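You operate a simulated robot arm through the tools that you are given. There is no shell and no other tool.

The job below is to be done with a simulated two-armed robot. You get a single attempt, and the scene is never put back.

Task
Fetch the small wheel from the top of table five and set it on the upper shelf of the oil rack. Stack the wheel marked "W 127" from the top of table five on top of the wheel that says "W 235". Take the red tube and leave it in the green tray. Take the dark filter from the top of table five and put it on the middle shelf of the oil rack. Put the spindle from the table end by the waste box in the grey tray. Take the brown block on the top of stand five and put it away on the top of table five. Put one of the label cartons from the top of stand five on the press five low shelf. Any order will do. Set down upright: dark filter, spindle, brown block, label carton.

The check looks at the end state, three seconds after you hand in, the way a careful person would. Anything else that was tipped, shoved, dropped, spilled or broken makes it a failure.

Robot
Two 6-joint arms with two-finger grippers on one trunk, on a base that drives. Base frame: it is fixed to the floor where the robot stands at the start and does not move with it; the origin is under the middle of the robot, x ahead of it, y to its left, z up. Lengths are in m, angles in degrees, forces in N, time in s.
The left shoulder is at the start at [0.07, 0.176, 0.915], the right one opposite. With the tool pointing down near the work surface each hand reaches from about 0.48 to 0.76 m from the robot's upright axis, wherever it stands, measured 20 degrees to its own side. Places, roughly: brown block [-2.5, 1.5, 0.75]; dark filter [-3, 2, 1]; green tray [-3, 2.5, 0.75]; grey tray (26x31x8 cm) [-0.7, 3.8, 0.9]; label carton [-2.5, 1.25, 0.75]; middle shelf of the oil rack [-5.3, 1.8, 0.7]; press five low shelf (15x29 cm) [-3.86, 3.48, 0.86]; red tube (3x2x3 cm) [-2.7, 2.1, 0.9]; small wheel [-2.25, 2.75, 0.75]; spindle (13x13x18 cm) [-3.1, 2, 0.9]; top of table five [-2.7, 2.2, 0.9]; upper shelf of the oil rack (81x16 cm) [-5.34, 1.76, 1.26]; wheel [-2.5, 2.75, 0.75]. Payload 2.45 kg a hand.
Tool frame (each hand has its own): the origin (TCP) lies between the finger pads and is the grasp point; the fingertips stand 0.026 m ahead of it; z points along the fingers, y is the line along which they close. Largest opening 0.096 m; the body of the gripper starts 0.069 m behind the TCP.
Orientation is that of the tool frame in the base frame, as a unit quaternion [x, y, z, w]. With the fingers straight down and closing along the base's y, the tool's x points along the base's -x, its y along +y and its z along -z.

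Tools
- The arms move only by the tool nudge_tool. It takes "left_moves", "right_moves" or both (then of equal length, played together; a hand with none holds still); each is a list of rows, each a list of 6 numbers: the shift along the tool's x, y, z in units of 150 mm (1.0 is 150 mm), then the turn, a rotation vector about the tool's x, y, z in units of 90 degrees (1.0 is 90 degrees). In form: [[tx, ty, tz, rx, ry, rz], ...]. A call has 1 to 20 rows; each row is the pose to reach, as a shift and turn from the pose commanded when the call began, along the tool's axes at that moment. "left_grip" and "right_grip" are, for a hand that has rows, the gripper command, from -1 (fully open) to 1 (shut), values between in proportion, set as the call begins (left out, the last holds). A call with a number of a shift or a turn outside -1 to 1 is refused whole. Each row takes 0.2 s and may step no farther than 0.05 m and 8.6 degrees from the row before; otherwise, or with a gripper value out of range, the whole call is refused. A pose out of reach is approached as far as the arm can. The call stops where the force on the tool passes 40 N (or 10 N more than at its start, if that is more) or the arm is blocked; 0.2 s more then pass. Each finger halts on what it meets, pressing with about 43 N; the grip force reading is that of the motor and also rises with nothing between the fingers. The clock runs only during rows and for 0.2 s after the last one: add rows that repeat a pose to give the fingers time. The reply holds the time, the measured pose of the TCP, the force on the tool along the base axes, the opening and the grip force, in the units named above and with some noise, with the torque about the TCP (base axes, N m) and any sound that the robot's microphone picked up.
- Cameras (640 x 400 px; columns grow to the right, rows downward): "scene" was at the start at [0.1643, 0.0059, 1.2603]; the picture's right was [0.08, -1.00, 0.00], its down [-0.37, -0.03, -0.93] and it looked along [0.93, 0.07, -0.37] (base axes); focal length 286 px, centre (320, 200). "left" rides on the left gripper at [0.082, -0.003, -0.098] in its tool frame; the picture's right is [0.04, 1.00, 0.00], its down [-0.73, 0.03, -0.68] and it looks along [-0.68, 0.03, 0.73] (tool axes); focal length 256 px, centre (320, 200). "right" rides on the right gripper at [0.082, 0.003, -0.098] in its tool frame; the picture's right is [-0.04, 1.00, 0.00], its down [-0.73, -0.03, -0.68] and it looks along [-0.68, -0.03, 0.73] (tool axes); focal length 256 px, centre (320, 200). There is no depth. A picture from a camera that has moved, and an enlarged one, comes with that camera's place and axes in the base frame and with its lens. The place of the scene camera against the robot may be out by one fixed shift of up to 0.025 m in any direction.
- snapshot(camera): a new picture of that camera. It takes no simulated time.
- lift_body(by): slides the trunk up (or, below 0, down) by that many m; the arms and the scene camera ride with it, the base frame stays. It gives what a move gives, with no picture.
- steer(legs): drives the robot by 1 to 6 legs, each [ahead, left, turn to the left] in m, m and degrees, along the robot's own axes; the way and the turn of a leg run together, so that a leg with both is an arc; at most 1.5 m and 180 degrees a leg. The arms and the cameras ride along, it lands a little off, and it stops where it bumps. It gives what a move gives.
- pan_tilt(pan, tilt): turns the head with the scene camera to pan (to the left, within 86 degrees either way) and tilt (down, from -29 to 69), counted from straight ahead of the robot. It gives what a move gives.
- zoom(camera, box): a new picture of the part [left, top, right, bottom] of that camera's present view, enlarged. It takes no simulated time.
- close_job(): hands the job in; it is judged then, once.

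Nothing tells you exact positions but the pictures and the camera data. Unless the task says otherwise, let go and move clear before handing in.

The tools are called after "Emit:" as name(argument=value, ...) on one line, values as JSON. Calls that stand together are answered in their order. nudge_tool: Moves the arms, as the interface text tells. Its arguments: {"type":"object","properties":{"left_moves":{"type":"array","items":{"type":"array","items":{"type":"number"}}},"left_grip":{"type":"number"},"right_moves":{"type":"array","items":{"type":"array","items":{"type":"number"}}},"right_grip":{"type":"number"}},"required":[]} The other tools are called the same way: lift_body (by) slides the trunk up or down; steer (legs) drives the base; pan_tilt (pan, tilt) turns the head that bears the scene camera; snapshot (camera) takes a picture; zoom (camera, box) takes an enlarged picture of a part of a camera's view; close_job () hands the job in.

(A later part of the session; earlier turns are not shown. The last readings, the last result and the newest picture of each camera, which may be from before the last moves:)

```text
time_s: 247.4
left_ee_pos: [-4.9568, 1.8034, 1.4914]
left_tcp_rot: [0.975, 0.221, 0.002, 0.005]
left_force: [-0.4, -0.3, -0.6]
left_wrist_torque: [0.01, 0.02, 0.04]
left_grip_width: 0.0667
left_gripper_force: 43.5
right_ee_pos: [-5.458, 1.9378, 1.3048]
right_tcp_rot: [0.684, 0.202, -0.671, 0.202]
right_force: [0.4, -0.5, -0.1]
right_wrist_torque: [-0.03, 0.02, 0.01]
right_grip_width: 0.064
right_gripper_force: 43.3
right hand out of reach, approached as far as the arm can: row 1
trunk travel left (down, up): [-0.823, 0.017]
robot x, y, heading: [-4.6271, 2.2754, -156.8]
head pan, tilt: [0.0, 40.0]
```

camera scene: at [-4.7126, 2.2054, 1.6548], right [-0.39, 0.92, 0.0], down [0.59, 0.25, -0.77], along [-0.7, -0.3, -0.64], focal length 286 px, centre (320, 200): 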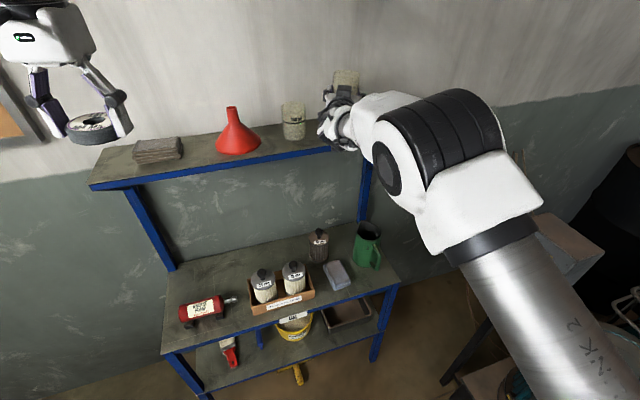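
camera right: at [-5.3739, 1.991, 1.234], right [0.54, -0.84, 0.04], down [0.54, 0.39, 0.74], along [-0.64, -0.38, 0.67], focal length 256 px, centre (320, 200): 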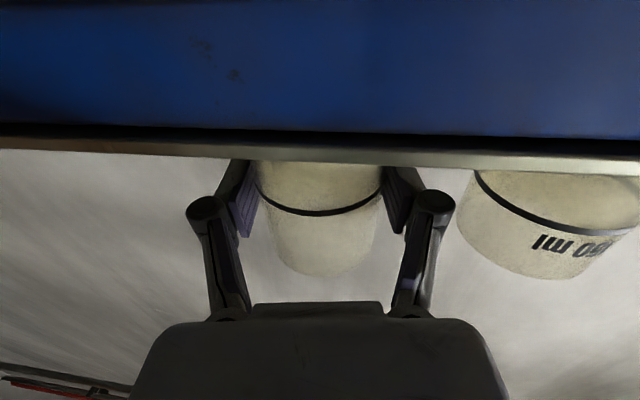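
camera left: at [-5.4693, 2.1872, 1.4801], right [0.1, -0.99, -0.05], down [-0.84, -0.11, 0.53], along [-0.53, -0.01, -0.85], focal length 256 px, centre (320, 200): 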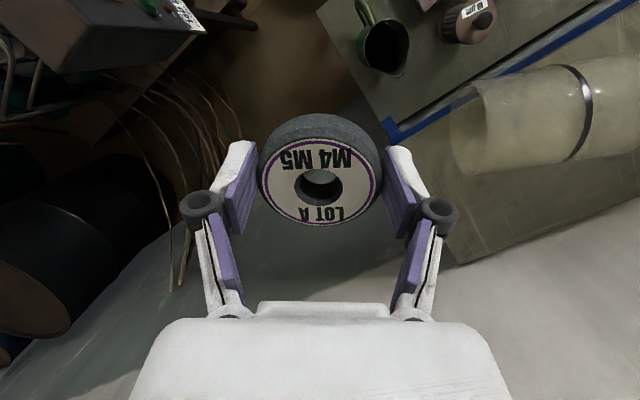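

Emit:
nudge_tool(right_moves=[[0.02, 0, 0, 0, 0, 0], [0.02, 0, 0, 0, 0, 0]])

Emit:
nudge_tool(right_moves=[[0.02, 0, 0, 0, 0, 0], [0.02, 0, 0, 0, 0, 0]])

Emit:
snapshot(camera="right")

Emit:
zoom(camera="scene", box=[270, 60, 420, 190])

```text
time_s: 248.0
left_ee_pos: [-4.9564, 1.8043, 1.492]
left_tcp_rot: [0.975, 0.22, 0.002, 0.004]
left_force: [0.3, -1.0, -1.4]
left_wrist_torque: [-0.02, -0.04, 0.01]
left_grip_width: 0.067
left_gripper_force: 42.3
right_ee_pos: [-5.4555, 1.9385, 1.3037]
right_tcp_rot: [0.682, 0.201, -0.673, 0.203]
right_force: [-4.0, -0.4, 10.2]
right_wrist_torque: [-0.16, 0.52, -0.1]
right_grip_width: 0.064
right_gripper_force: 43.0
right hand out of reach, approached as far as the arm can: row 1, 2
trunk travel left (down, up): [-0.823, 0.017]
robot x, y, heading: [-4.626, 2.2724, -156.7]
head pan, tilt: [0.0, 40.0]
```

```text
time_s: 248.6
left_ee_pos: [-4.9556, 1.8061, 1.493]
left_tcp_rot: [0.975, 0.22, 0.001, 0.006]
left_force: [0.4, -0.3, -0.8]
left_wrist_torque: [-0.01, -0.03, -0.01]
left_grip_width: 0.0671
left_gripper_force: 43.2
right_ee_pos: [-5.4557, 1.9386, 1.3044]
right_tcp_rot: [0.681, 0.201, -0.674, 0.204]
right_force: [-8.0, 0.0, 22.3]
right_wrist_torque: [-0.27, 1.11, -0.12]
right_grip_width: 0.0643
right_gripper_force: 42.7
trunk travel left (down, up): [-0.823, 0.017]
robot x, y, heading: [-4.6279, 2.2729, -156.6]
head pan, tilt: [0.0, 40.0]
```

```text
taken
camera right: at [-5.3698, 1.9898, 1.2242], right [0.55, -0.84, 0.05], down [0.54, 0.4, 0.74], along [-0.64, -0.38, 0.67], focal length 256 px, centre (320, 200)
```

right: 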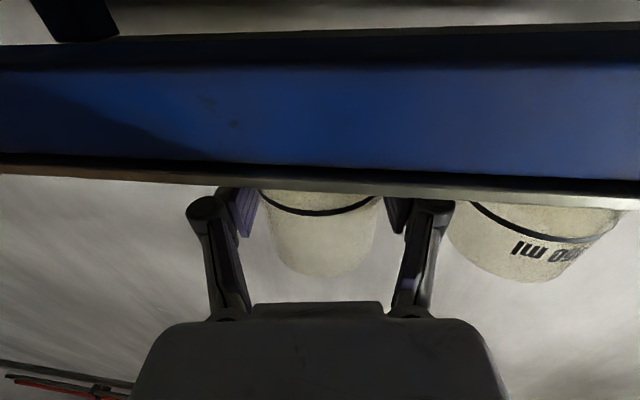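

```text
3.08 times, centred on (345, 125) of scene
camera zoom: at [-4.7269, 2.2214, 1.6553], right [-0.39, 0.92, 0.0], down [0.59, 0.25, -0.77], along [-0.71, -0.3, -0.64], focal length 879 px, centre (243, 431)
```

zoom: 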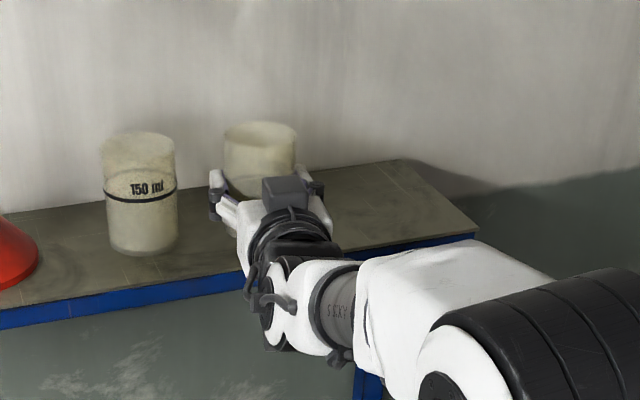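

Base is touching (far edge first, ~20 N). I relieve a little and open just enough.

Emit:
nudge_tool(right_moves=[[-0.012, 0, 0, 0, 0, 0], [-0.012, 0, 0, 0, 0, 0]])

Emit:
nudge_tool(right_moves=[[0, 0, 0, 0, 0, 0], [0, 0, 0, 0, 0, 0], [0, 0, 0, 0, 0, 0]], right_grip=-0.6)

Emit:
zoom(camera="scene", box=[270, 60, 420, 190])

Emit:
snapshot(camera="right")

```text
time_s: 249.2
left_ee_pos: [-4.9533, 1.8048, 1.4938]
left_tcp_rot: [0.975, 0.222, 0.001, 0.006]
left_force: [0.8, 0.6, -0.8]
left_wrist_torque: [0.03, 0.0, -0.03]
left_grip_width: 0.067
left_gripper_force: 42.6
right_ee_pos: [-5.4549, 1.9382, 1.3027]
right_tcp_rot: [0.682, 0.202, -0.673, 0.203]
right_force: [-6.3, 2.6, 21.5]
right_wrist_torque: [-0.23, 1.02, -0.11]
right_grip_width: 0.0642
right_gripper_force: 42.8
trunk travel left (down, up): [-0.823, 0.017]
robot x, y, heading: [-4.6272, 2.2757, -156.6]
head pan, tilt: [0.0, 40.0]
```

```text
time_s: 250.0
left_ee_pos: [-4.9562, 1.8036, 1.4918]
left_tcp_rot: [0.975, 0.221, 0.003, 0.005]
left_force: [0.4, 0.1, -1.6]
left_wrist_torque: [0.03, 0.03, 0.02]
left_grip_width: 0.0671
left_gripper_force: 43.2
right_ee_pos: [-5.4566, 1.9354, 1.3004]
right_tcp_rot: [0.684, 0.201, -0.671, 0.202]
right_force: [-0.5, 0.2, 0.4]
right_wrist_torque: [0.02, -0.01, -0.01]
right_grip_width: 0.0768
right_gripper_force: 0.0
trunk travel left (down, up): [-0.823, 0.017]
robot x, y, heading: [-4.6266, 2.2734, -156.7]
head pan, tilt: [0.0, 40.0]
```

```text
3.08 times, centred on (345, 125) of scene
camera zoom: at [-4.7294, 2.2193, 1.6547], right [-0.39, 0.92, 0.0], down [0.59, 0.25, -0.77], along [-0.7, -0.3, -0.64], focal length 879 px, centre (243, 431)
```

zoom: 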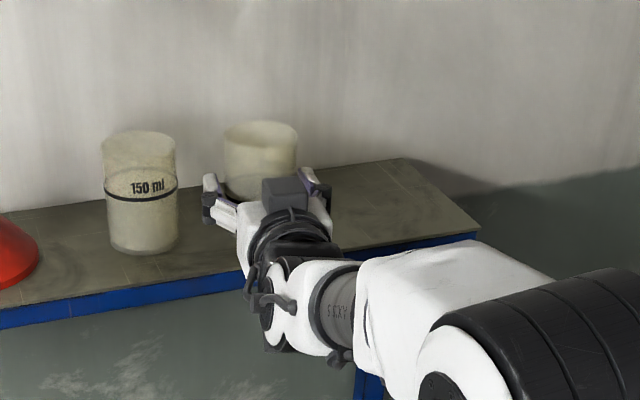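

```text
taken
camera right: at [-5.371, 1.9883, 1.2212], right [0.55, -0.84, 0.05], down [0.54, 0.39, 0.75], along [-0.64, -0.38, 0.67], focal length 256 px, centre (320, 200)
```

right: 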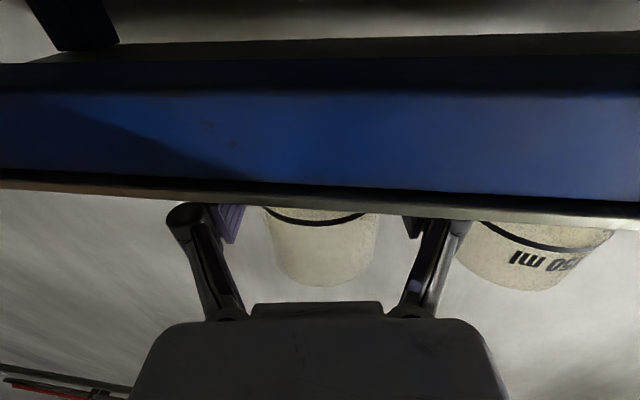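

The beaker stands upright again. Opening slightly more and retracting straight back.

Emit:
nudge_tool(right_moves=[[0, 0, 0, 0, 0, 0], [0, 0, -0.1, 0, 0, 0], [0, 0, -0.25, 0, 0, 0], [0, 0, -0.4, 0, 0, 0], [0, 0, -0.55, 0, 0, 0]], right_grip=-0.72)

Emit:
snapshot(camera="scene")

Emit:
snapshot(camera="right")

```text
time_s: 251.2
left_ee_pos: [-4.956, 1.8038, 1.4909]
left_tcp_rot: [0.975, 0.22, 0.002, 0.005]
left_force: [-0.2, 0.3, -2.3]
left_wrist_torque: [0.0, -0.02, 0.0]
left_grip_width: 0.0671
left_gripper_force: 42.6
right_ee_pos: [-5.4494, 1.9333, 1.2982]
right_tcp_rot: [0.682, 0.206, -0.672, 0.201]
right_force: [-0.2, 0.2, 1.1]
right_wrist_torque: [0.0, 0.01, 0.01]
right_grip_width: 0.0827
right_gripper_force: 0.1
right hand out of reach, approached as far as the arm can: row 2, 3, 4, 5
trunk travel left (down, up): [-0.823, 0.017]
robot x, y, heading: [-4.6266, 2.2745, -157.1]
head pan, tilt: [0.0, 40.0]
```

```text
taken
camera scene: at [-4.7292, 2.2193, 1.6548], right [-0.39, 0.92, 0.0], down [0.59, 0.25, -0.77], along [-0.7, -0.3, -0.64], focal length 286 px, centre (320, 200)
```

scene: 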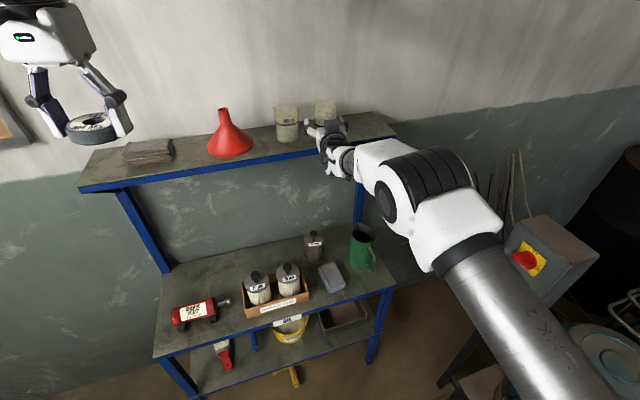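

```text
taken
camera right: at [-5.365, 1.9867, 1.2187], right [0.55, -0.83, 0.04], down [0.54, 0.39, 0.74], along [-0.63, -0.39, 0.67], focal length 256 px, centre (320, 200)
```

right: 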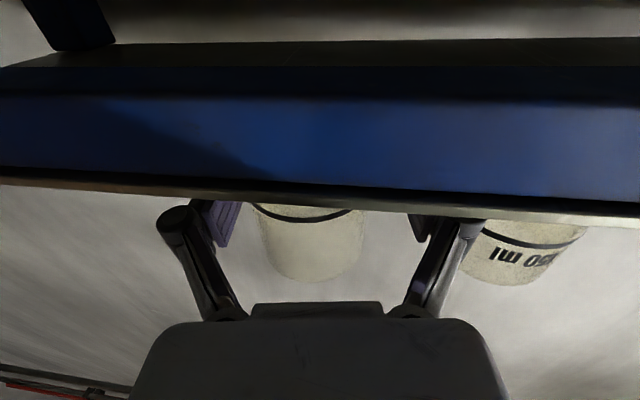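

The arm can't fold back in this pose, so I withdraw by driving the base straight back along the hand's axis.

Emit:
steer(legs=[[-0.118, -0.021, 0]])

Emit:
snapshot(camera="scene")

Emit:
snapshot(camera="right")

```text
time_s: 252.5
left_ee_pos: [-4.8587, 1.8687, 1.4895]
left_tcp_rot: [0.975, 0.221, 0.003, 0.005]
left_force: [0.5, 0.2, -2.7]
left_wrist_torque: [0.0, -0.03, 0.0]
left_grip_width: 0.067
left_gripper_force: 42.9
right_ee_pos: [-5.3521, 1.9977, 1.2967]
right_tcp_rot: [0.683, 0.206, -0.672, 0.2]
right_force: [-0.6, -0.2, 0.2]
right_wrist_torque: [0.01, 0.01, -0.01]
right_grip_width: 0.0826
right_gripper_force: 0.1
trunk travel left (down, up): [-0.823, 0.017]
robot x, y, heading: [-4.5275, 2.3407, -156.7]
head pan, tilt: [0.0, 40.0]
```

```text
taken
camera scene: at [-4.6322, 2.2831, 1.6544], right [-0.39, 0.92, 0.0], down [0.59, 0.25, -0.76], along [-0.7, -0.3, -0.64], focal length 286 px, centre (320, 200)
```

scene: 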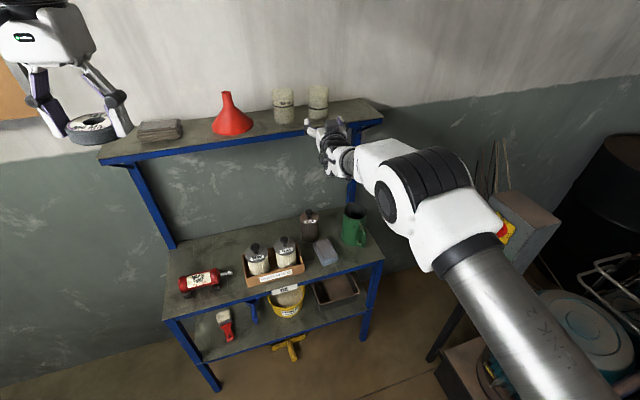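

```text
taken
camera right: at [-5.267, 2.0509, 1.2165], right [0.55, -0.83, 0.04], down [0.54, 0.39, 0.75], along [-0.64, -0.39, 0.67], focal length 256 px, centre (320, 200)
```

right: 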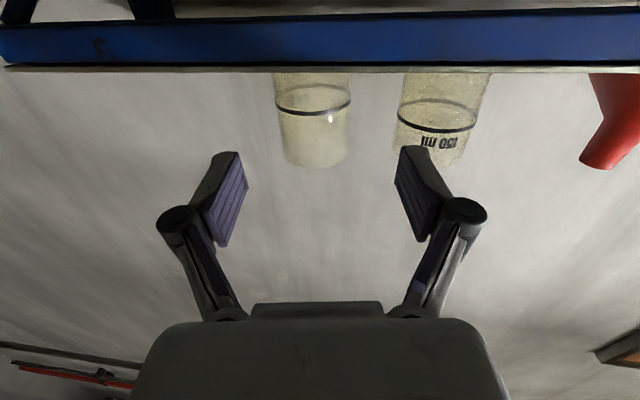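

Both beakers stand on the shelf again. Verifying with a zoom.

Emit:
zoom(camera="scene", box=[250, 70, 400, 160])

Emit:
zoom(camera="right", box=[240, 50, 520, 190])

```text
4.27 times, centred on (325, 115) of scene
camera zoom: at [-4.6322, 2.2831, 1.6544], right [-0.39, 0.92, 0.0], down [0.59, 0.25, -0.76], along [-0.7, -0.3, -0.64], focal length 1218 px, centre (299, 563)
```

zoom: 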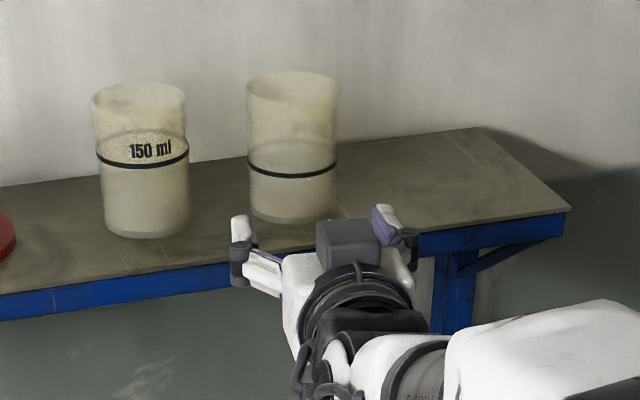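

```text
2.29 times, centred on (380, 120) of right
camera zoom: at [-5.267, 2.0509, 1.2165], right [0.55, -0.83, 0.04], down [0.54, 0.39, 0.75], along [-0.64, -0.39, 0.67], focal length 585 px, centre (183, 383)
```

zoom: 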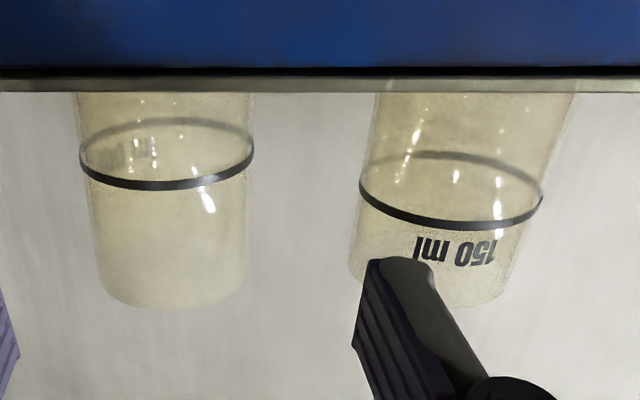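

Both are upright, spacing as before (label merely turned). Now I back off, bring the right hand back to its tool-down pose, and then set the wheel with more care.

Emit:
steer(legs=[[-0.2, 0, 0]])

Emit:
nudge_tool(right_moves=[[0, 0, 0, 0, 0.09, 0], [-0.1, 0, 0, 0, 0.18, 0], [-0.2, 0, -0.05, 0, 0.27, 0], [-0.3, 0, -0.1, 0, 0.36, 0], [-0.4, 0, -0.15, 0, 0.45, 0], [-0.5, 0, -0.2, 0, 0.54, 0], [-0.5, 0, -0.25, 0, 0.63, 0], [-0.5, 0, -0.3, 0, 0.72, 0], [-0.5, 0, -0.35, 0, 0.81, 0], [-0.5, 0, -0.4, 0, 0.9, 0], [-0.5, 0, -0.45, 0, 0.98, 0], [-0.5, 0, -0.5, 0, 0.98, 0]])

Emit:
snapshot(camera="scene")

```text
time_s: 254.1
left_ee_pos: [-4.6785, 1.9463, 1.49]
left_tcp_rot: [0.976, 0.22, 0.005, 0.005]
left_force: [-0.7, -1.2, -1.5]
left_wrist_torque: [0.02, -0.07, 0.01]
left_grip_width: 0.0668
left_gripper_force: 42.8
right_ee_pos: [-5.1718, 2.077, 1.2946]
right_tcp_rot: [0.684, 0.206, -0.671, 0.2]
right_force: [-0.3, -0.2, 0.4]
right_wrist_torque: [-0.02, 0.03, -0.04]
right_grip_width: 0.0824
right_gripper_force: 0.1
trunk travel left (down, up): [-0.823, 0.017]
robot x, y, heading: [-4.3472, 2.4216, -156.9]
head pan, tilt: [0.0, 40.0]
```

```text
time_s: 256.7
left_ee_pos: [-4.6766, 1.9491, 1.4906]
left_tcp_rot: [0.975, 0.22, 0.004, 0.006]
left_force: [0.2, -0.1, -2.6]
left_wrist_torque: [-0.01, -0.04, 0.0]
left_grip_width: 0.0669
left_gripper_force: 42.9
right_ee_pos: [-5.0315, 2.2089, 1.3495]
right_tcp_rot: [0.958, 0.286, -0.027, 0.006]
right_force: [-0.3, 0.6, 0.9]
right_wrist_torque: [-0.03, -0.05, 0.02]
right_grip_width: 0.0825
right_gripper_force: 0.0
right hand out of reach, approached as far as the arm can: row 3, 4, 5, 6, 7, 8, 9, 10, 11, 12
trunk travel left (down, up): [-0.823, 0.017]
robot x, y, heading: [-4.3423, 2.4183, -156.8]
head pan, tilt: [0.0, 40.0]
```

```text
taken
camera scene: at [-4.4483, 2.3639, 1.6547], right [-0.39, 0.92, 0.0], down [0.59, 0.25, -0.77], along [-0.7, -0.3, -0.64], focal length 286 px, centre (320, 200)
```

scene: 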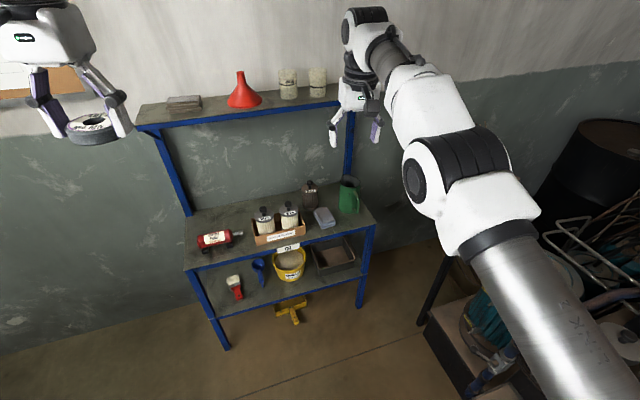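

Emit:
nudge_tool(right_moves=[[0.25, -0.1, 0, 0, 0, 0], [0.5, -0.2, 0, 0, -0.02, 0], [0.75, -0.3, 0, 0, -0.03, -0.05], [1.0, -0.3, 0, 0, -0.03, -0.1], [1.0, -0.3, 0, 0, -0.03, -0.12]])

Emit:
nudge_tool(right_moves=[[0.15, 0, 0, 0, 0, 0], [0.3, 0, 0, 0, 0, 0], [0.3, 0, 0, 0, 0, 0]])

Emit:
snapshot(camera="scene")

```text
time_s: 257.9
left_ee_pos: [-4.6754, 1.947, 1.4912]
left_tcp_rot: [0.976, 0.22, 0.003, 0.004]
left_force: [0.3, 0.3, -1.6]
left_wrist_torque: [-0.01, -0.02, 0.01]
left_grip_width: 0.0669
left_gripper_force: 43.2
right_ee_pos: [-4.9288, 2.328, 1.3476]
right_tcp_rot: [0.926, 0.377, -0.031, 0.006]
right_force: [0.5, -0.2, 0.4]
right_wrist_torque: [0.01, -0.01, 0.03]
right_grip_width: 0.0827
right_gripper_force: 0.0
trunk travel left (down, up): [-0.823, 0.017]
robot x, y, heading: [-4.3465, 2.4199, -156.8]
head pan, tilt: [0.0, 40.0]
```

```text
time_s: 258.7
left_ee_pos: [-4.6779, 1.9474, 1.4912]
left_tcp_rot: [0.976, 0.219, 0.003, 0.005]
left_force: [-1.1, -0.6, -1.3]
left_wrist_torque: [0.03, -0.05, 0.01]
left_grip_width: 0.067
left_gripper_force: 42.7
right_ee_pos: [-4.9008, 2.3588, 1.3434]
right_tcp_rot: [0.926, 0.376, -0.03, 0.006]
right_force: [0.7, 0.0, 0.2]
right_wrist_torque: [0.0, 0.01, 0.03]
right_grip_width: 0.0825
right_gripper_force: 0.1
trunk travel left (down, up): [-0.823, 0.017]
robot x, y, heading: [-4.343, 2.4149, -157.2]
head pan, tilt: [0.0, 40.0]
```

```text
taken
camera scene: at [-4.4491, 2.3623, 1.6546], right [-0.39, 0.92, 0.0], down [0.59, 0.25, -0.77], along [-0.7, -0.3, -0.64], focal length 286 px, centre (320, 200)
```

scene: 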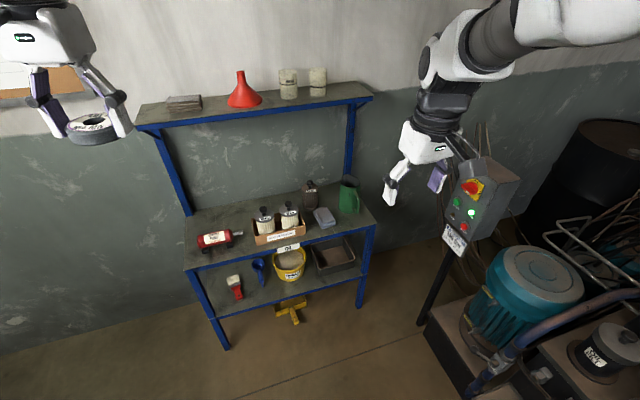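

Now to the wheel: turn right to face along the rack's right end, then drive in to where the free end lies in the left hand's natural zone.

Emit:
steer(legs=[[0, 0, -22.8], [0.57, 0.207, 0]])

Emit:
snapshot(camera="scene")

Emit:
snapshot(camera="left")

```text
time_s: 263.3
left_ee_pos: [-5.4, 1.9037, 1.4917]
left_tcp_rot: [1.0, 0.023, 0.001, 0.006]
left_force: [0.4, 1.3, -1.4]
left_wrist_torque: [-0.03, 0.04, 0.01]
left_grip_width: 0.067
left_gripper_force: 43.2
right_ee_pos: [-5.4456, 2.3696, 1.3449]
right_tcp_rot: [0.982, 0.186, -0.031, 0.001]
right_force: [0.6, -0.1, -0.2]
right_wrist_torque: [-0.01, 0.03, 0.0]
right_grip_width: 0.0828
right_gripper_force: 0.0
trunk travel left (down, up): [-0.823, 0.017]
robot x, y, heading: [-4.912, 2.2076, -179.4]
head pan, tilt: [0.0, 40.0]
```

```text
taken
camera scene: at [-5.0255, 2.206, 1.6549], right [-0.01, 1.0, 0.0], down [0.64, 0.0, -0.77], along [-0.77, 0.0, -0.64], focal length 286 px, centre (320, 200)
```

scene: 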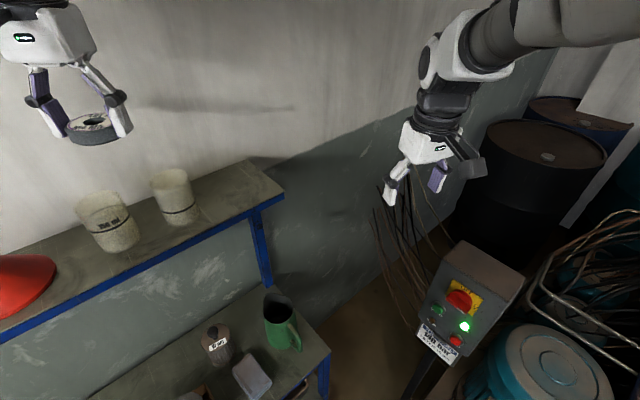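

```text
taken
camera left: at [-5.3171, 1.9108, 1.5905], right [0.08, -1.0, 0.01], down [-0.73, -0.05, 0.68], along [-0.67, -0.07, -0.74], focal length 256 px, centre (320, 200)
```

left: 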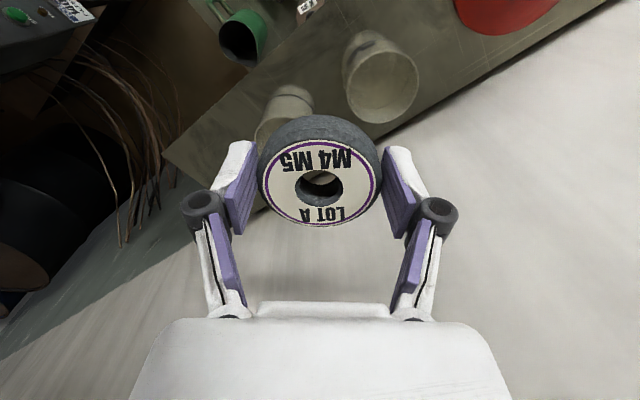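

Moving the wheel sideways in front of the shelf first, then in over the free end, staying above the beakers.

Emit:
nudge_tool(left_moves=[[0, -0.25, 0, 0, 0, 0], [0, -0.5, 0, 0, 0, 0], [0, -0.743, 0, 0, 0, 0], [-0.3, -0.743, 0.05, 0, 0, 0], [-0.6, -0.743, 0.1, 0, 0, 0], [-0.9, -0.743, 0.2, 0, 0, 0], [-0.9, -0.743, 0.2, 0, 0, 0]])

Emit:
snapshot(camera="left")

Emit:
snapshot(camera="scene")

```text
time_s: 264.9
left_ee_pos: [-5.5396, 2.0082, 1.4606]
left_tcp_rot: [1.0, 0.023, 0.002, 0.005]
left_force: [0.3, -0.1, -1.7]
left_wrist_torque: [0.0, 0.02, 0.01]
left_grip_width: 0.0668
left_gripper_force: 43.0
right_ee_pos: [-5.4461, 2.3693, 1.344]
right_tcp_rot: [0.982, 0.185, -0.032, 0.001]
right_force: [0.1, -0.6, -0.1]
right_wrist_torque: [0.01, 0.04, 0.01]
right_grip_width: 0.0824
right_gripper_force: 0.2
trunk travel left (down, up): [-0.823, 0.017]
robot x, y, heading: [-4.9167, 2.2074, -179.8]
head pan, tilt: [0.0, 40.0]
```

```text
taken
camera left: at [-5.4575, 2.0157, 1.5588], right [0.09, -1.0, 0.01], down [-0.73, -0.06, 0.68], along [-0.67, -0.07, -0.74], focal length 256 px, centre (320, 200)
```

left: 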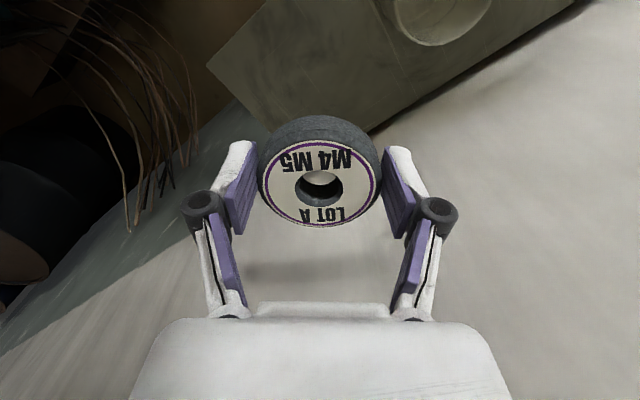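

```text
taken
camera scene: at [-5.0263, 2.2052, 1.6548], right [-0.01, 1.0, 0.0], down [0.64, 0.0, -0.77], along [-0.77, 0.0, -0.64], focal length 286 px, centre (320, 200)
```

scene: 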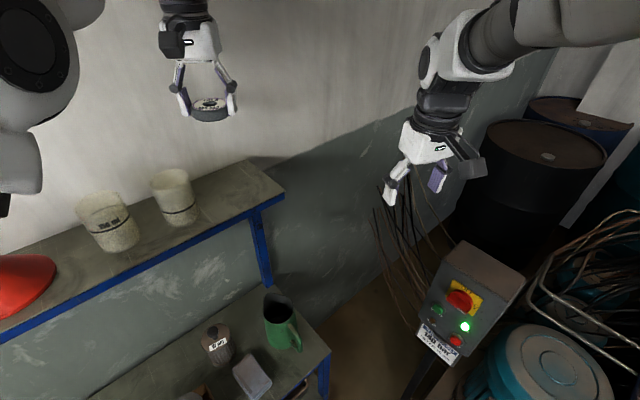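

Well placed over the free end, with ~4 cm to the beaker. Lowering.

Emit:
nudge_tool(left_moves=[[0, 0, 0.2, 0, 0, 0], [0, 0, 0.4, 0, 0, 0], [0, 0, 0.6, 0, 0, 0], [0, 0, 0.6, 0, 0, 0]])

Emit:
snapshot(camera="left")

Emit:
zoom(camera="scene", box=[80, 80, 320, 260])

```text
time_s: 265.9
left_ee_pos: [-5.5398, 2.007, 1.3704]
left_tcp_rot: [1.0, 0.023, 0.002, 0.006]
left_force: [-1.3, 0.1, -0.5]
left_wrist_torque: [0.04, 0.0, 0.0]
left_grip_width: 0.067
left_gripper_force: 42.8
right_ee_pos: [-5.4466, 2.3692, 1.3436]
right_tcp_rot: [0.982, 0.185, -0.031, 0.001]
right_force: [0.9, 0.6, -0.7]
right_wrist_torque: [0.01, -0.02, -0.01]
right_grip_width: 0.0828
right_gripper_force: 0.1
trunk travel left (down, up): [-0.823, 0.017]
robot x, y, heading: [-4.9168, 2.2082, -179.8]
head pan, tilt: [0.0, 40.0]
```

```text
taken
camera left: at [-5.4579, 2.0142, 1.4677], right [0.08, -1.0, 0.01], down [-0.73, -0.05, 0.68], along [-0.67, -0.07, -0.74], focal length 256 px, centre (320, 200)
```

left: 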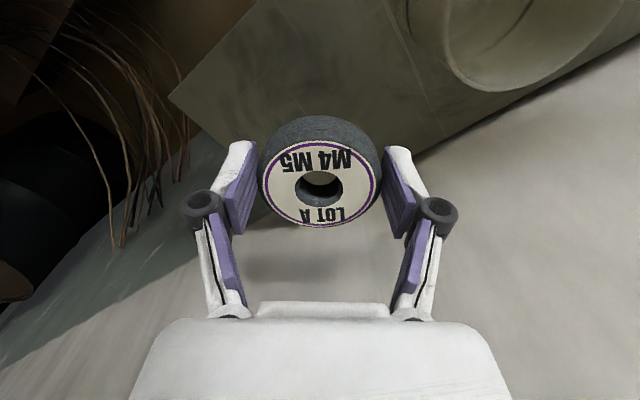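

```text
2.22 times, centred on (200, 170) of scene
camera zoom: at [-5.0278, 2.2056, 1.6547], right [-0.01, 1.0, 0.0], down [0.64, 0.0, -0.77], along [-0.77, 0.0, -0.64], focal length 635 px, centre (587, 267)
```

zoom: 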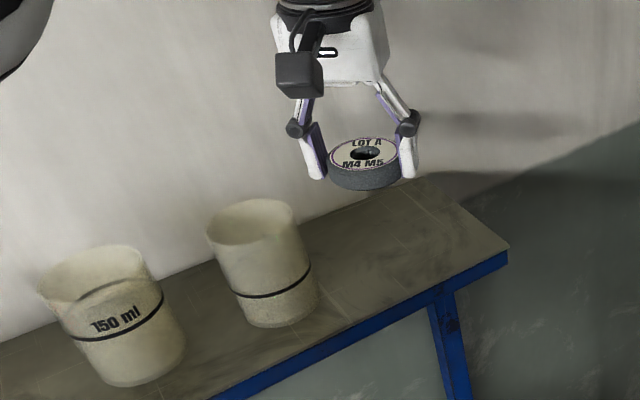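

Emit:
nudge_tool(left_moves=[[0, 0, 0.15, 0, 0, 0], [0, 0, 0.3, 0, 0, 0], [0, 0, 0.4, 0, 0, 0], [0, 0, 0.4, 0, 0, 0]])

Emit:
zoom(camera="scene", box=[80, 80, 320, 260])

Emit:
snapshot(camera="left")

```text
time_s: 266.9
left_ee_pos: [-5.5391, 2.006, 1.3105]
left_tcp_rot: [1.0, 0.022, 0.002, 0.005]
left_force: [0.9, -0.4, -0.9]
left_wrist_torque: [-0.01, -0.02, 0.01]
left_grip_width: 0.0669
left_gripper_force: 42.6
right_ee_pos: [-5.4472, 2.3684, 1.3442]
right_tcp_rot: [0.982, 0.185, -0.031, 0.0]
right_force: [-1.0, 0.0, 0.3]
right_wrist_torque: [-0.02, -0.02, 0.01]
right_grip_width: 0.0826
right_gripper_force: 0.0
trunk travel left (down, up): [-0.823, 0.017]
robot x, y, heading: [-4.9123, 2.2078, -179.9]
head pan, tilt: [0.0, 40.0]
```

```text
2.22 times, centred on (200, 170) of scene
camera zoom: at [-5.0271, 2.2054, 1.6548], right [-0.01, 1.0, 0.0], down [0.64, 0.0, -0.77], along [-0.77, 0.0, -0.64], focal length 635 px, centre (587, 267)
```

zoom: 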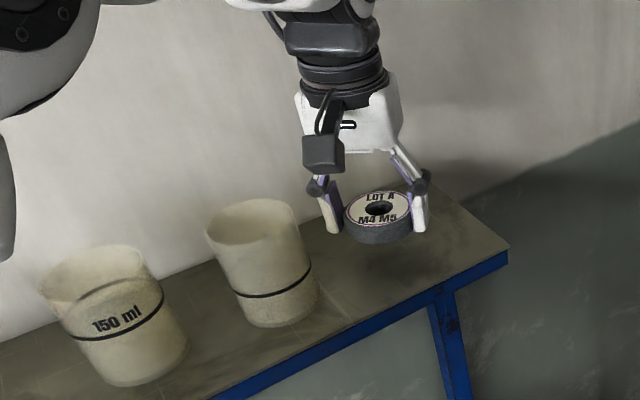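

```text
taken
camera left: at [-5.4573, 2.0141, 1.4086], right [0.08, -1.0, 0.01], down [-0.73, -0.05, 0.68], along [-0.67, -0.07, -0.74], focal length 256 px, centre (320, 200)
```

left: 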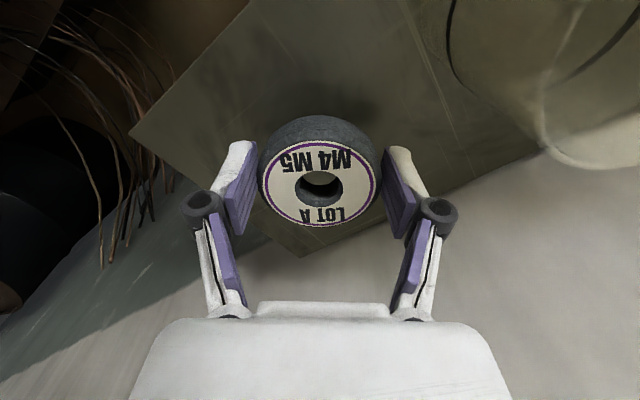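

Emit:
nudge_tool(left_moves=[[0, 0, 0.07, 0, 0, 0], [0, 0, 0.07, 0, 0, 0]])

Emit:
nudge_tool(left_moves=[[0, 0, 0.02, 0, 0, 0], [0, 0, 0.02, 0, 0, 0]])

Emit:
nudge_tool(left_moves=[[0, 0, 0.02, 0, 0, 0], [0, 0, 0.02, 0, 0, 0]])

```text
time_s: 267.5
left_ee_pos: [-5.5403, 2.005, 1.3003]
left_tcp_rot: [1.0, 0.023, 0.002, 0.006]
left_force: [-0.8, -0.4, -0.2]
left_wrist_torque: [0.01, -0.01, -0.02]
left_grip_width: 0.0669
left_gripper_force: 43.0
right_ee_pos: [-5.4464, 2.3689, 1.3448]
right_tcp_rot: [0.982, 0.185, -0.031, 0.001]
right_force: [0.1, 0.1, -0.5]
right_wrist_torque: [-0.01, -0.01, -0.03]
right_grip_width: 0.0823
right_gripper_force: 0.1
trunk travel left (down, up): [-0.823, 0.017]
robot x, y, heading: [-4.9172, 2.2078, -179.7]
head pan, tilt: [0.0, 40.0]
```

```text
time_s: 268.1
left_ee_pos: [-5.5397, 2.0053, 1.2963]
left_tcp_rot: [1.0, 0.023, 0.002, 0.005]
left_force: [-0.3, -0.5, -1.2]
left_wrist_torque: [-0.01, -0.03, -0.01]
left_grip_width: 0.0668
left_gripper_force: 42.7
right_ee_pos: [-5.4463, 2.3683, 1.344]
right_tcp_rot: [0.982, 0.186, -0.031, 0.002]
right_force: [0.0, -0.8, -0.6]
right_wrist_torque: [-0.02, -0.01, -0.01]
right_grip_width: 0.0827
right_gripper_force: 0.0
trunk travel left (down, up): [-0.823, 0.017]
robot x, y, heading: [-4.9167, 2.2071, -179.7]
head pan, tilt: [0.0, 40.0]
```

```text
time_s: 268.7
left_ee_pos: [-5.5407, 2.0062, 1.293]
left_tcp_rot: [1.0, 0.023, 0.002, 0.004]
left_force: [0.4, 0.5, -1.3]
left_wrist_torque: [-0.02, -0.01, 0.01]
left_grip_width: 0.0671
left_gripper_force: 43.2
right_ee_pos: [-5.4477, 2.3696, 1.3453]
right_tcp_rot: [0.982, 0.186, -0.031, 0.001]
right_force: [0.0, -0.1, 0.5]
right_wrist_torque: [0.01, -0.02, 0.01]
right_grip_width: 0.0825
right_gripper_force: 0.1
trunk travel left (down, up): [-0.823, 0.017]
robot x, y, heading: [-4.9153, 2.2043, -179.9]
head pan, tilt: [0.0, 40.0]
```

Emit:
nudge_tool(left_moves=[[0, 0, 0.02, 0, 0, 0], [0, 0, 0.02, 0, 0, 0]])

Emit:
nudge_tool(left_moves=[[0, 0, 0.02, 0, 0, 0], [0, 0, 0.02, 0, 0, 0]])

Emit:
zoom(camera="scene", box=[180, 110, 300, 200])

```text
time_s: 269.3
left_ee_pos: [-5.5399, 2.0059, 1.2909]
left_tcp_rot: [1.0, 0.023, 0.002, 0.006]
left_force: [-1.1, -0.2, -2.2]
left_wrist_torque: [-0.02, -0.04, -0.01]
left_grip_width: 0.0668
left_gripper_force: 42.7
right_ee_pos: [-5.4477, 2.3697, 1.345]
right_tcp_rot: [0.982, 0.186, -0.031, 0.002]
right_force: [0.1, 0.7, 0.6]
right_wrist_torque: [0.01, 0.01, -0.02]
right_grip_width: 0.0824
right_gripper_force: 0.0
trunk travel left (down, up): [-0.823, 0.017]
robot x, y, heading: [-4.9122, 2.2038, -179.6]
head pan, tilt: [0.0, 40.0]
```

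```text
time_s: 269.9
left_ee_pos: [-5.5394, 2.0059, 1.2878]
left_tcp_rot: [1.0, 0.023, 0.002, 0.006]
left_force: [-0.2, -0.1, -1.7]
left_wrist_torque: [-0.01, 0.01, -0.03]
left_grip_width: 0.0668
left_gripper_force: 43.1
right_ee_pos: [-5.4465, 2.3689, 1.3447]
right_tcp_rot: [0.982, 0.185, -0.031, 0.001]
right_force: [-0.4, -0.6, 0.2]
right_wrist_torque: [-0.03, 0.02, 0.01]
right_grip_width: 0.0822
right_gripper_force: 0.1
trunk travel left (down, up): [-0.823, 0.017]
robot x, y, heading: [-4.9134, 2.2089, -180.0]
head pan, tilt: [0.0, 40.0]
```

```text
4.44 times, centred on (240, 155) of scene
camera zoom: at [-5.0274, 2.2054, 1.6547], right [-0.01, 1.0, 0.0], down [0.64, 0.0, -0.77], along [-0.77, 0.0, -0.64], focal length 1269 px, centre (676, 400)
```

zoom: 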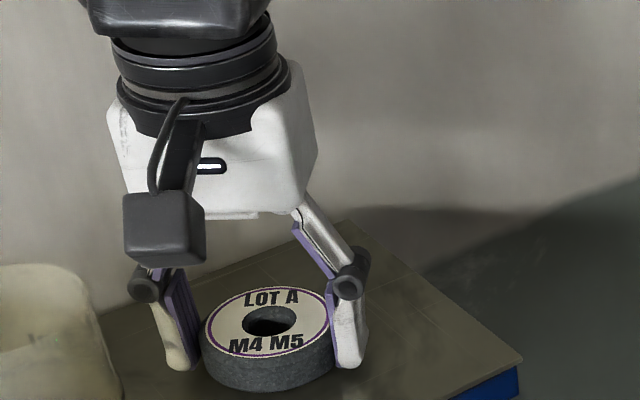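

Emit:
nudge_tool(left_moves=[[0, 0, 0.015, 0, 0, 0], [0, 0, 0.015, 0, 0, 0]])

Emit:
nudge_tool(left_moves=[[0, 0, 0.015, 0, 0, 0], [0, 0, 0.015, 0, 0, 0]])

Emit:
nudge_tool(left_moves=[[0, 0, 0.015, 0, 0, 0], [0, 0, 0.015, 0, 0, 0]])

```text
time_s: 270.5
left_ee_pos: [-5.5392, 2.0058, 1.2862]
left_tcp_rot: [1.0, 0.023, -0.001, 0.005]
left_force: [-5.9, -2.4, 13.6]
left_wrist_torque: [0.42, 0.35, 0.18]
left_grip_width: 0.0669
left_gripper_force: 43.2
right_ee_pos: [-5.4472, 2.3686, 1.3444]
right_tcp_rot: [0.982, 0.186, -0.032, 0.002]
right_force: [0.1, 0.0, 0.9]
right_wrist_torque: [0.04, 0.0, -0.01]
right_grip_width: 0.0828
right_gripper_force: 0.0
trunk travel left (down, up): [-0.823, 0.017]
robot x, y, heading: [-4.9121, 2.2077, -179.6]
head pan, tilt: [0.0, 40.0]
```

```text
time_s: 271.1
left_ee_pos: [-5.5394, 2.0053, 1.2847]
left_tcp_rot: [1.0, 0.022, 0.0, 0.006]
left_force: [-8.9, -3.9, 25.6]
left_wrist_torque: [0.0, 1.0, 0.11]
left_grip_width: 0.067
left_gripper_force: 42.5
right_ee_pos: [-5.4452, 2.3694, 1.3462]
right_tcp_rot: [0.982, 0.186, -0.032, 0.0]
right_force: [0.7, -0.2, 0.3]
right_wrist_torque: [-0.02, 0.01, 0.02]
right_grip_width: 0.0824
right_gripper_force: 0.1
trunk travel left (down, up): [-0.823, 0.017]
robot x, y, heading: [-4.9131, 2.2094, -179.6]
head pan, tilt: [0.0, 40.0]
```

```text
time_s: 271.7
left_ee_pos: [-5.5375, 2.0061, 1.2823]
left_tcp_rot: [1.0, 0.023, 0.0, 0.007]
left_force: [-7.7, -4.8, 29.3]
left_wrist_torque: [-0.11, 0.45, -0.01]
left_grip_width: 0.067
left_gripper_force: 43.0
right_ee_pos: [-5.4454, 2.3694, 1.3456]
right_tcp_rot: [0.982, 0.185, -0.032, 0.001]
right_force: [0.6, 0.5, -0.1]
right_wrist_torque: [-0.05, 0.02, -0.01]
right_grip_width: 0.0826
right_gripper_force: 0.0
trunk travel left (down, up): [-0.823, 0.017]
robot x, y, heading: [-4.9187, 2.2063, -179.6]
head pan, tilt: [0.0, 40.0]
```

Firm contact with the shelf. Opening the left hand gently.

Emit:
nudge_tool(left_moves=[[0, 0, -0.01, 0, 0, 0], [0, 0, -0.01, 0, 0, 0], [0, 0, -0.01, 0, 0, 0]], left_grip=-0.7)

Emit:
nudge_tool(left_moves=[[0, 0, -0.1, 0, 0, 0], [0, 0, -0.3, 0, 0, 0], [0, 0, -0.6, 0, 0, 0], [0, 0, -0.9, 0, 0, 0]])

Emit:
zoom(camera="scene", box=[80, 80, 320, 260])

Emit:
snapshot(camera="left")

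```text
time_s: 272.5
left_ee_pos: [-5.5408, 2.0054, 1.2812]
left_tcp_rot: [1.0, 0.023, 0.002, 0.006]
left_force: [0.5, 0.4, -0.8]
left_wrist_torque: [0.02, 0.0, -0.04]
left_grip_width: 0.0816
left_gripper_force: 0.0
right_ee_pos: [-5.4462, 2.3683, 1.3442]
right_tcp_rot: [0.982, 0.185, -0.031, 0.0]
right_force: [-0.4, -0.2, -0.3]
right_wrist_torque: [0.01, 0.0, 0.02]
right_grip_width: 0.0828
right_gripper_force: 0.0
trunk travel left (down, up): [-0.823, 0.017]
robot x, y, heading: [-4.9153, 2.2085, -179.8]
head pan, tilt: [0.0, 40.0]
```

```text
time_s: 273.5
left_ee_pos: [-5.5392, 2.0073, 1.4184]
left_tcp_rot: [1.0, 0.023, 0.002, 0.006]
left_force: [-0.1, 0.1, -0.2]
left_wrist_torque: [0.03, 0.0, 0.01]
left_grip_width: 0.0817
left_gripper_force: 0.1
right_ee_pos: [-5.4458, 2.3696, 1.3444]
right_tcp_rot: [0.982, 0.185, -0.032, 0.001]
right_force: [-0.3, -0.2, -0.7]
right_wrist_torque: [-0.03, 0.01, 0.03]
right_grip_width: 0.0827
right_gripper_force: 0.0
trunk travel left (down, up): [-0.823, 0.017]
robot x, y, heading: [-4.9154, 2.2071, -179.9]
head pan, tilt: [0.0, 40.0]
```

```text
2.22 times, centred on (200, 170) of scene
camera zoom: at [-5.0264, 2.2057, 1.6548], right [-0.01, 1.0, 0.0], down [0.64, 0.0, -0.77], along [-0.77, 0.0, -0.64], focal length 635 px, centre (587, 267)
```

zoom: 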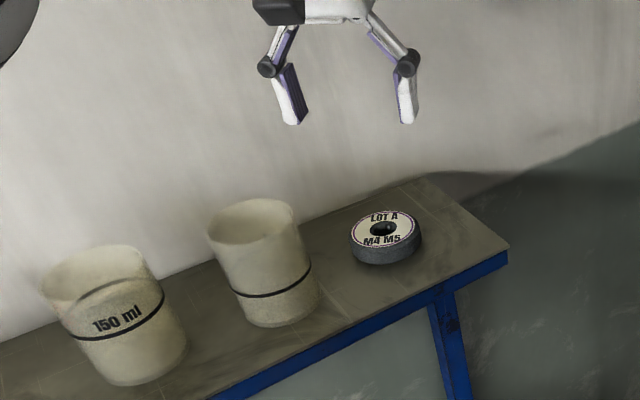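

```text
taken
camera left: at [-5.4575, 2.0153, 1.5166], right [0.08, -1.0, 0.01], down [-0.73, -0.05, 0.68], along [-0.67, -0.07, -0.74], focal length 256 px, centre (320, 200)
```

left: 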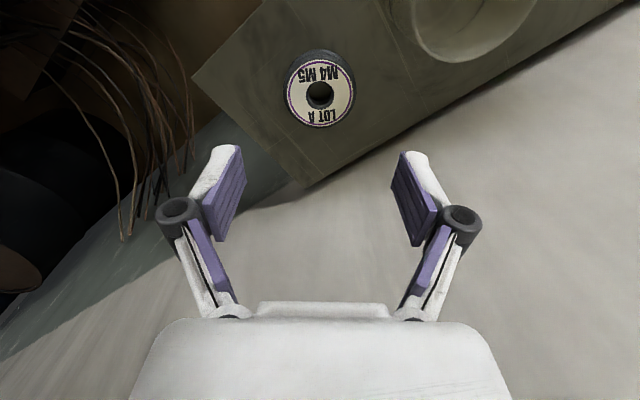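

The small wheel lies flat on the upper shelf and everything there is upright. Retracting the left hand up and back.

Emit:
nudge_tool(left_moves=[[0, 0, -0.2, 0, 0, 0], [0.2, 0, -0.4, 0, 0, 0], [0.4, 0, -0.5, 0, 0, 0], [0.65, 0, -0.5, 0, 0, 0], [0.9, 0, -0.5, 0, 0, 0], [1.0, 0, -0.5, 0, 0, 0]])

Emit:
steer(legs=[[-0.45, 0, 0]])

Emit:
snapshot(camera="scene")

```text
time_s: 274.9
left_ee_pos: [-5.3913, 2.0148, 1.4935]
left_tcp_rot: [1.0, 0.023, 0.001, 0.006]
left_force: [0.0, 0.1, 0.2]
left_wrist_torque: [0.03, 0.02, -0.01]
left_grip_width: 0.0814
left_gripper_force: 0.0
right_ee_pos: [-5.4459, 2.3697, 1.345]
right_tcp_rot: [0.982, 0.185, -0.033, 0.0]
right_force: [0.6, 0.2, -0.8]
right_wrist_torque: [0.03, 0.0, 0.02]
right_grip_width: 0.0823
right_gripper_force: 0.0
trunk travel left (down, up): [-0.823, 0.017]
robot x, y, heading: [-4.9124, 2.2061, -179.9]
head pan, tilt: [0.0, 40.0]
```

```text
time_s: 277.6
left_ee_pos: [-4.9428, 2.016, 1.492]
left_tcp_rot: [1.0, 0.021, 0.004, 0.006]
left_force: [-1.0, -0.4, -0.1]
left_wrist_torque: [0.02, -0.02, 0.0]
left_grip_width: 0.0817
left_gripper_force: 0.1
right_ee_pos: [-4.997, 2.3726, 1.3437]
right_tcp_rot: [0.982, 0.184, -0.031, 0.0]
right_force: [-0.3, -0.6, -0.2]
right_wrist_torque: [0.0, -0.03, 0.01]
right_grip_width: 0.0821
right_gripper_force: 0.0
trunk travel left (down, up): [-0.823, 0.017]
robot x, y, heading: [-4.4579, 2.2058, -180.0]
head pan, tilt: [0.0, 40.0]
```

```text
taken
camera scene: at [-4.5787, 2.2076, 1.6545], right [0.0, 1.0, 0.0], down [0.64, 0.0, -0.76], along [-0.76, 0.0, -0.64], focal length 286 px, centre (320, 200)
```

scene: 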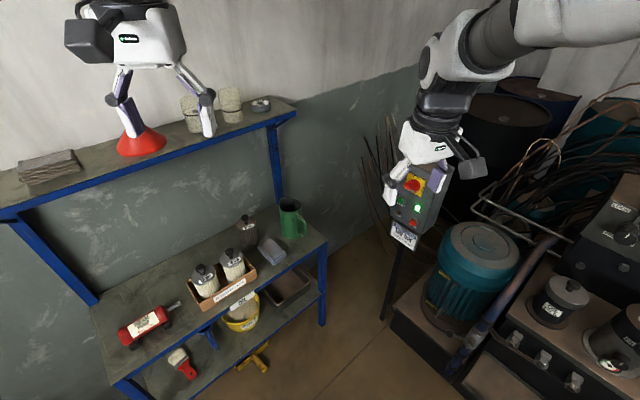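

Now for the spindle: turn left to face the table from behind and strafe along the corridor.

Emit:
steer(legs=[[0, 0, 135], [0.28, 0, 0], [0, 0.95, 0]])

Emit:
pan_tilt(pan=-10, tilt=45)

Emit:
snapshot(camera="scene")

```text
time_s: 289.7
left_ee_pos: [-3.1146, 2.485, 1.4929]
left_tcp_rot: [0.364, 0.931, 0.006, 0.0]
left_force: [0.0, 0.1, 0.5]
left_wrist_torque: [0.0, -0.01, -0.01]
left_grip_width: 0.0817
left_gripper_force: 0.1
right_ee_pos: [-3.3289, 2.1972, 1.3448]
right_tcp_rot: [0.207, 0.978, -0.012, 0.03]
right_force: [-0.3, 0.1, 0.5]
right_wrist_torque: [0.0, 0.0, 0.02]
right_grip_width: 0.0828
right_gripper_force: 0.0
trunk travel left (down, up): [-0.823, 0.017]
robot x, y, heading: [-3.5877, 2.6895, -45.1]
head pan, tilt: [0.0, 40.0]
```

```text
time_s: 290.5
left_ee_pos: [-3.1123, 2.4867, 1.4917]
left_tcp_rot: [0.366, 0.931, 0.007, 0.0]
left_force: [0.6, 0.4, 0.9]
left_wrist_torque: [0.0, 0.03, -0.03]
left_grip_width: 0.0819
left_gripper_force: 0.1
right_ee_pos: [-3.3281, 2.1982, 1.3438]
right_tcp_rot: [0.209, 0.977, -0.012, 0.03]
right_force: [0.2, -0.3, -0.6]
right_wrist_torque: [0.02, 0.02, 0.01]
right_grip_width: 0.0826
right_gripper_force: 0.0
trunk travel left (down, up): [-0.823, 0.017]
robot x, y, heading: [-3.5849, 2.6943, -45.0]
head pan, tilt: [-10.0, 45.0]
```

```text
taken
camera scene: at [-3.484, 2.5877, 1.6475], right [-0.82, -0.57, 0.0], down [-0.41, 0.58, -0.71], along [0.41, -0.58, -0.71], focal length 286 px, centre (320, 200)
```

scene: 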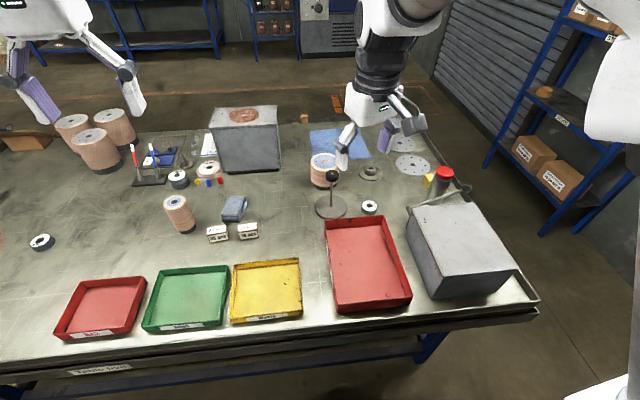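

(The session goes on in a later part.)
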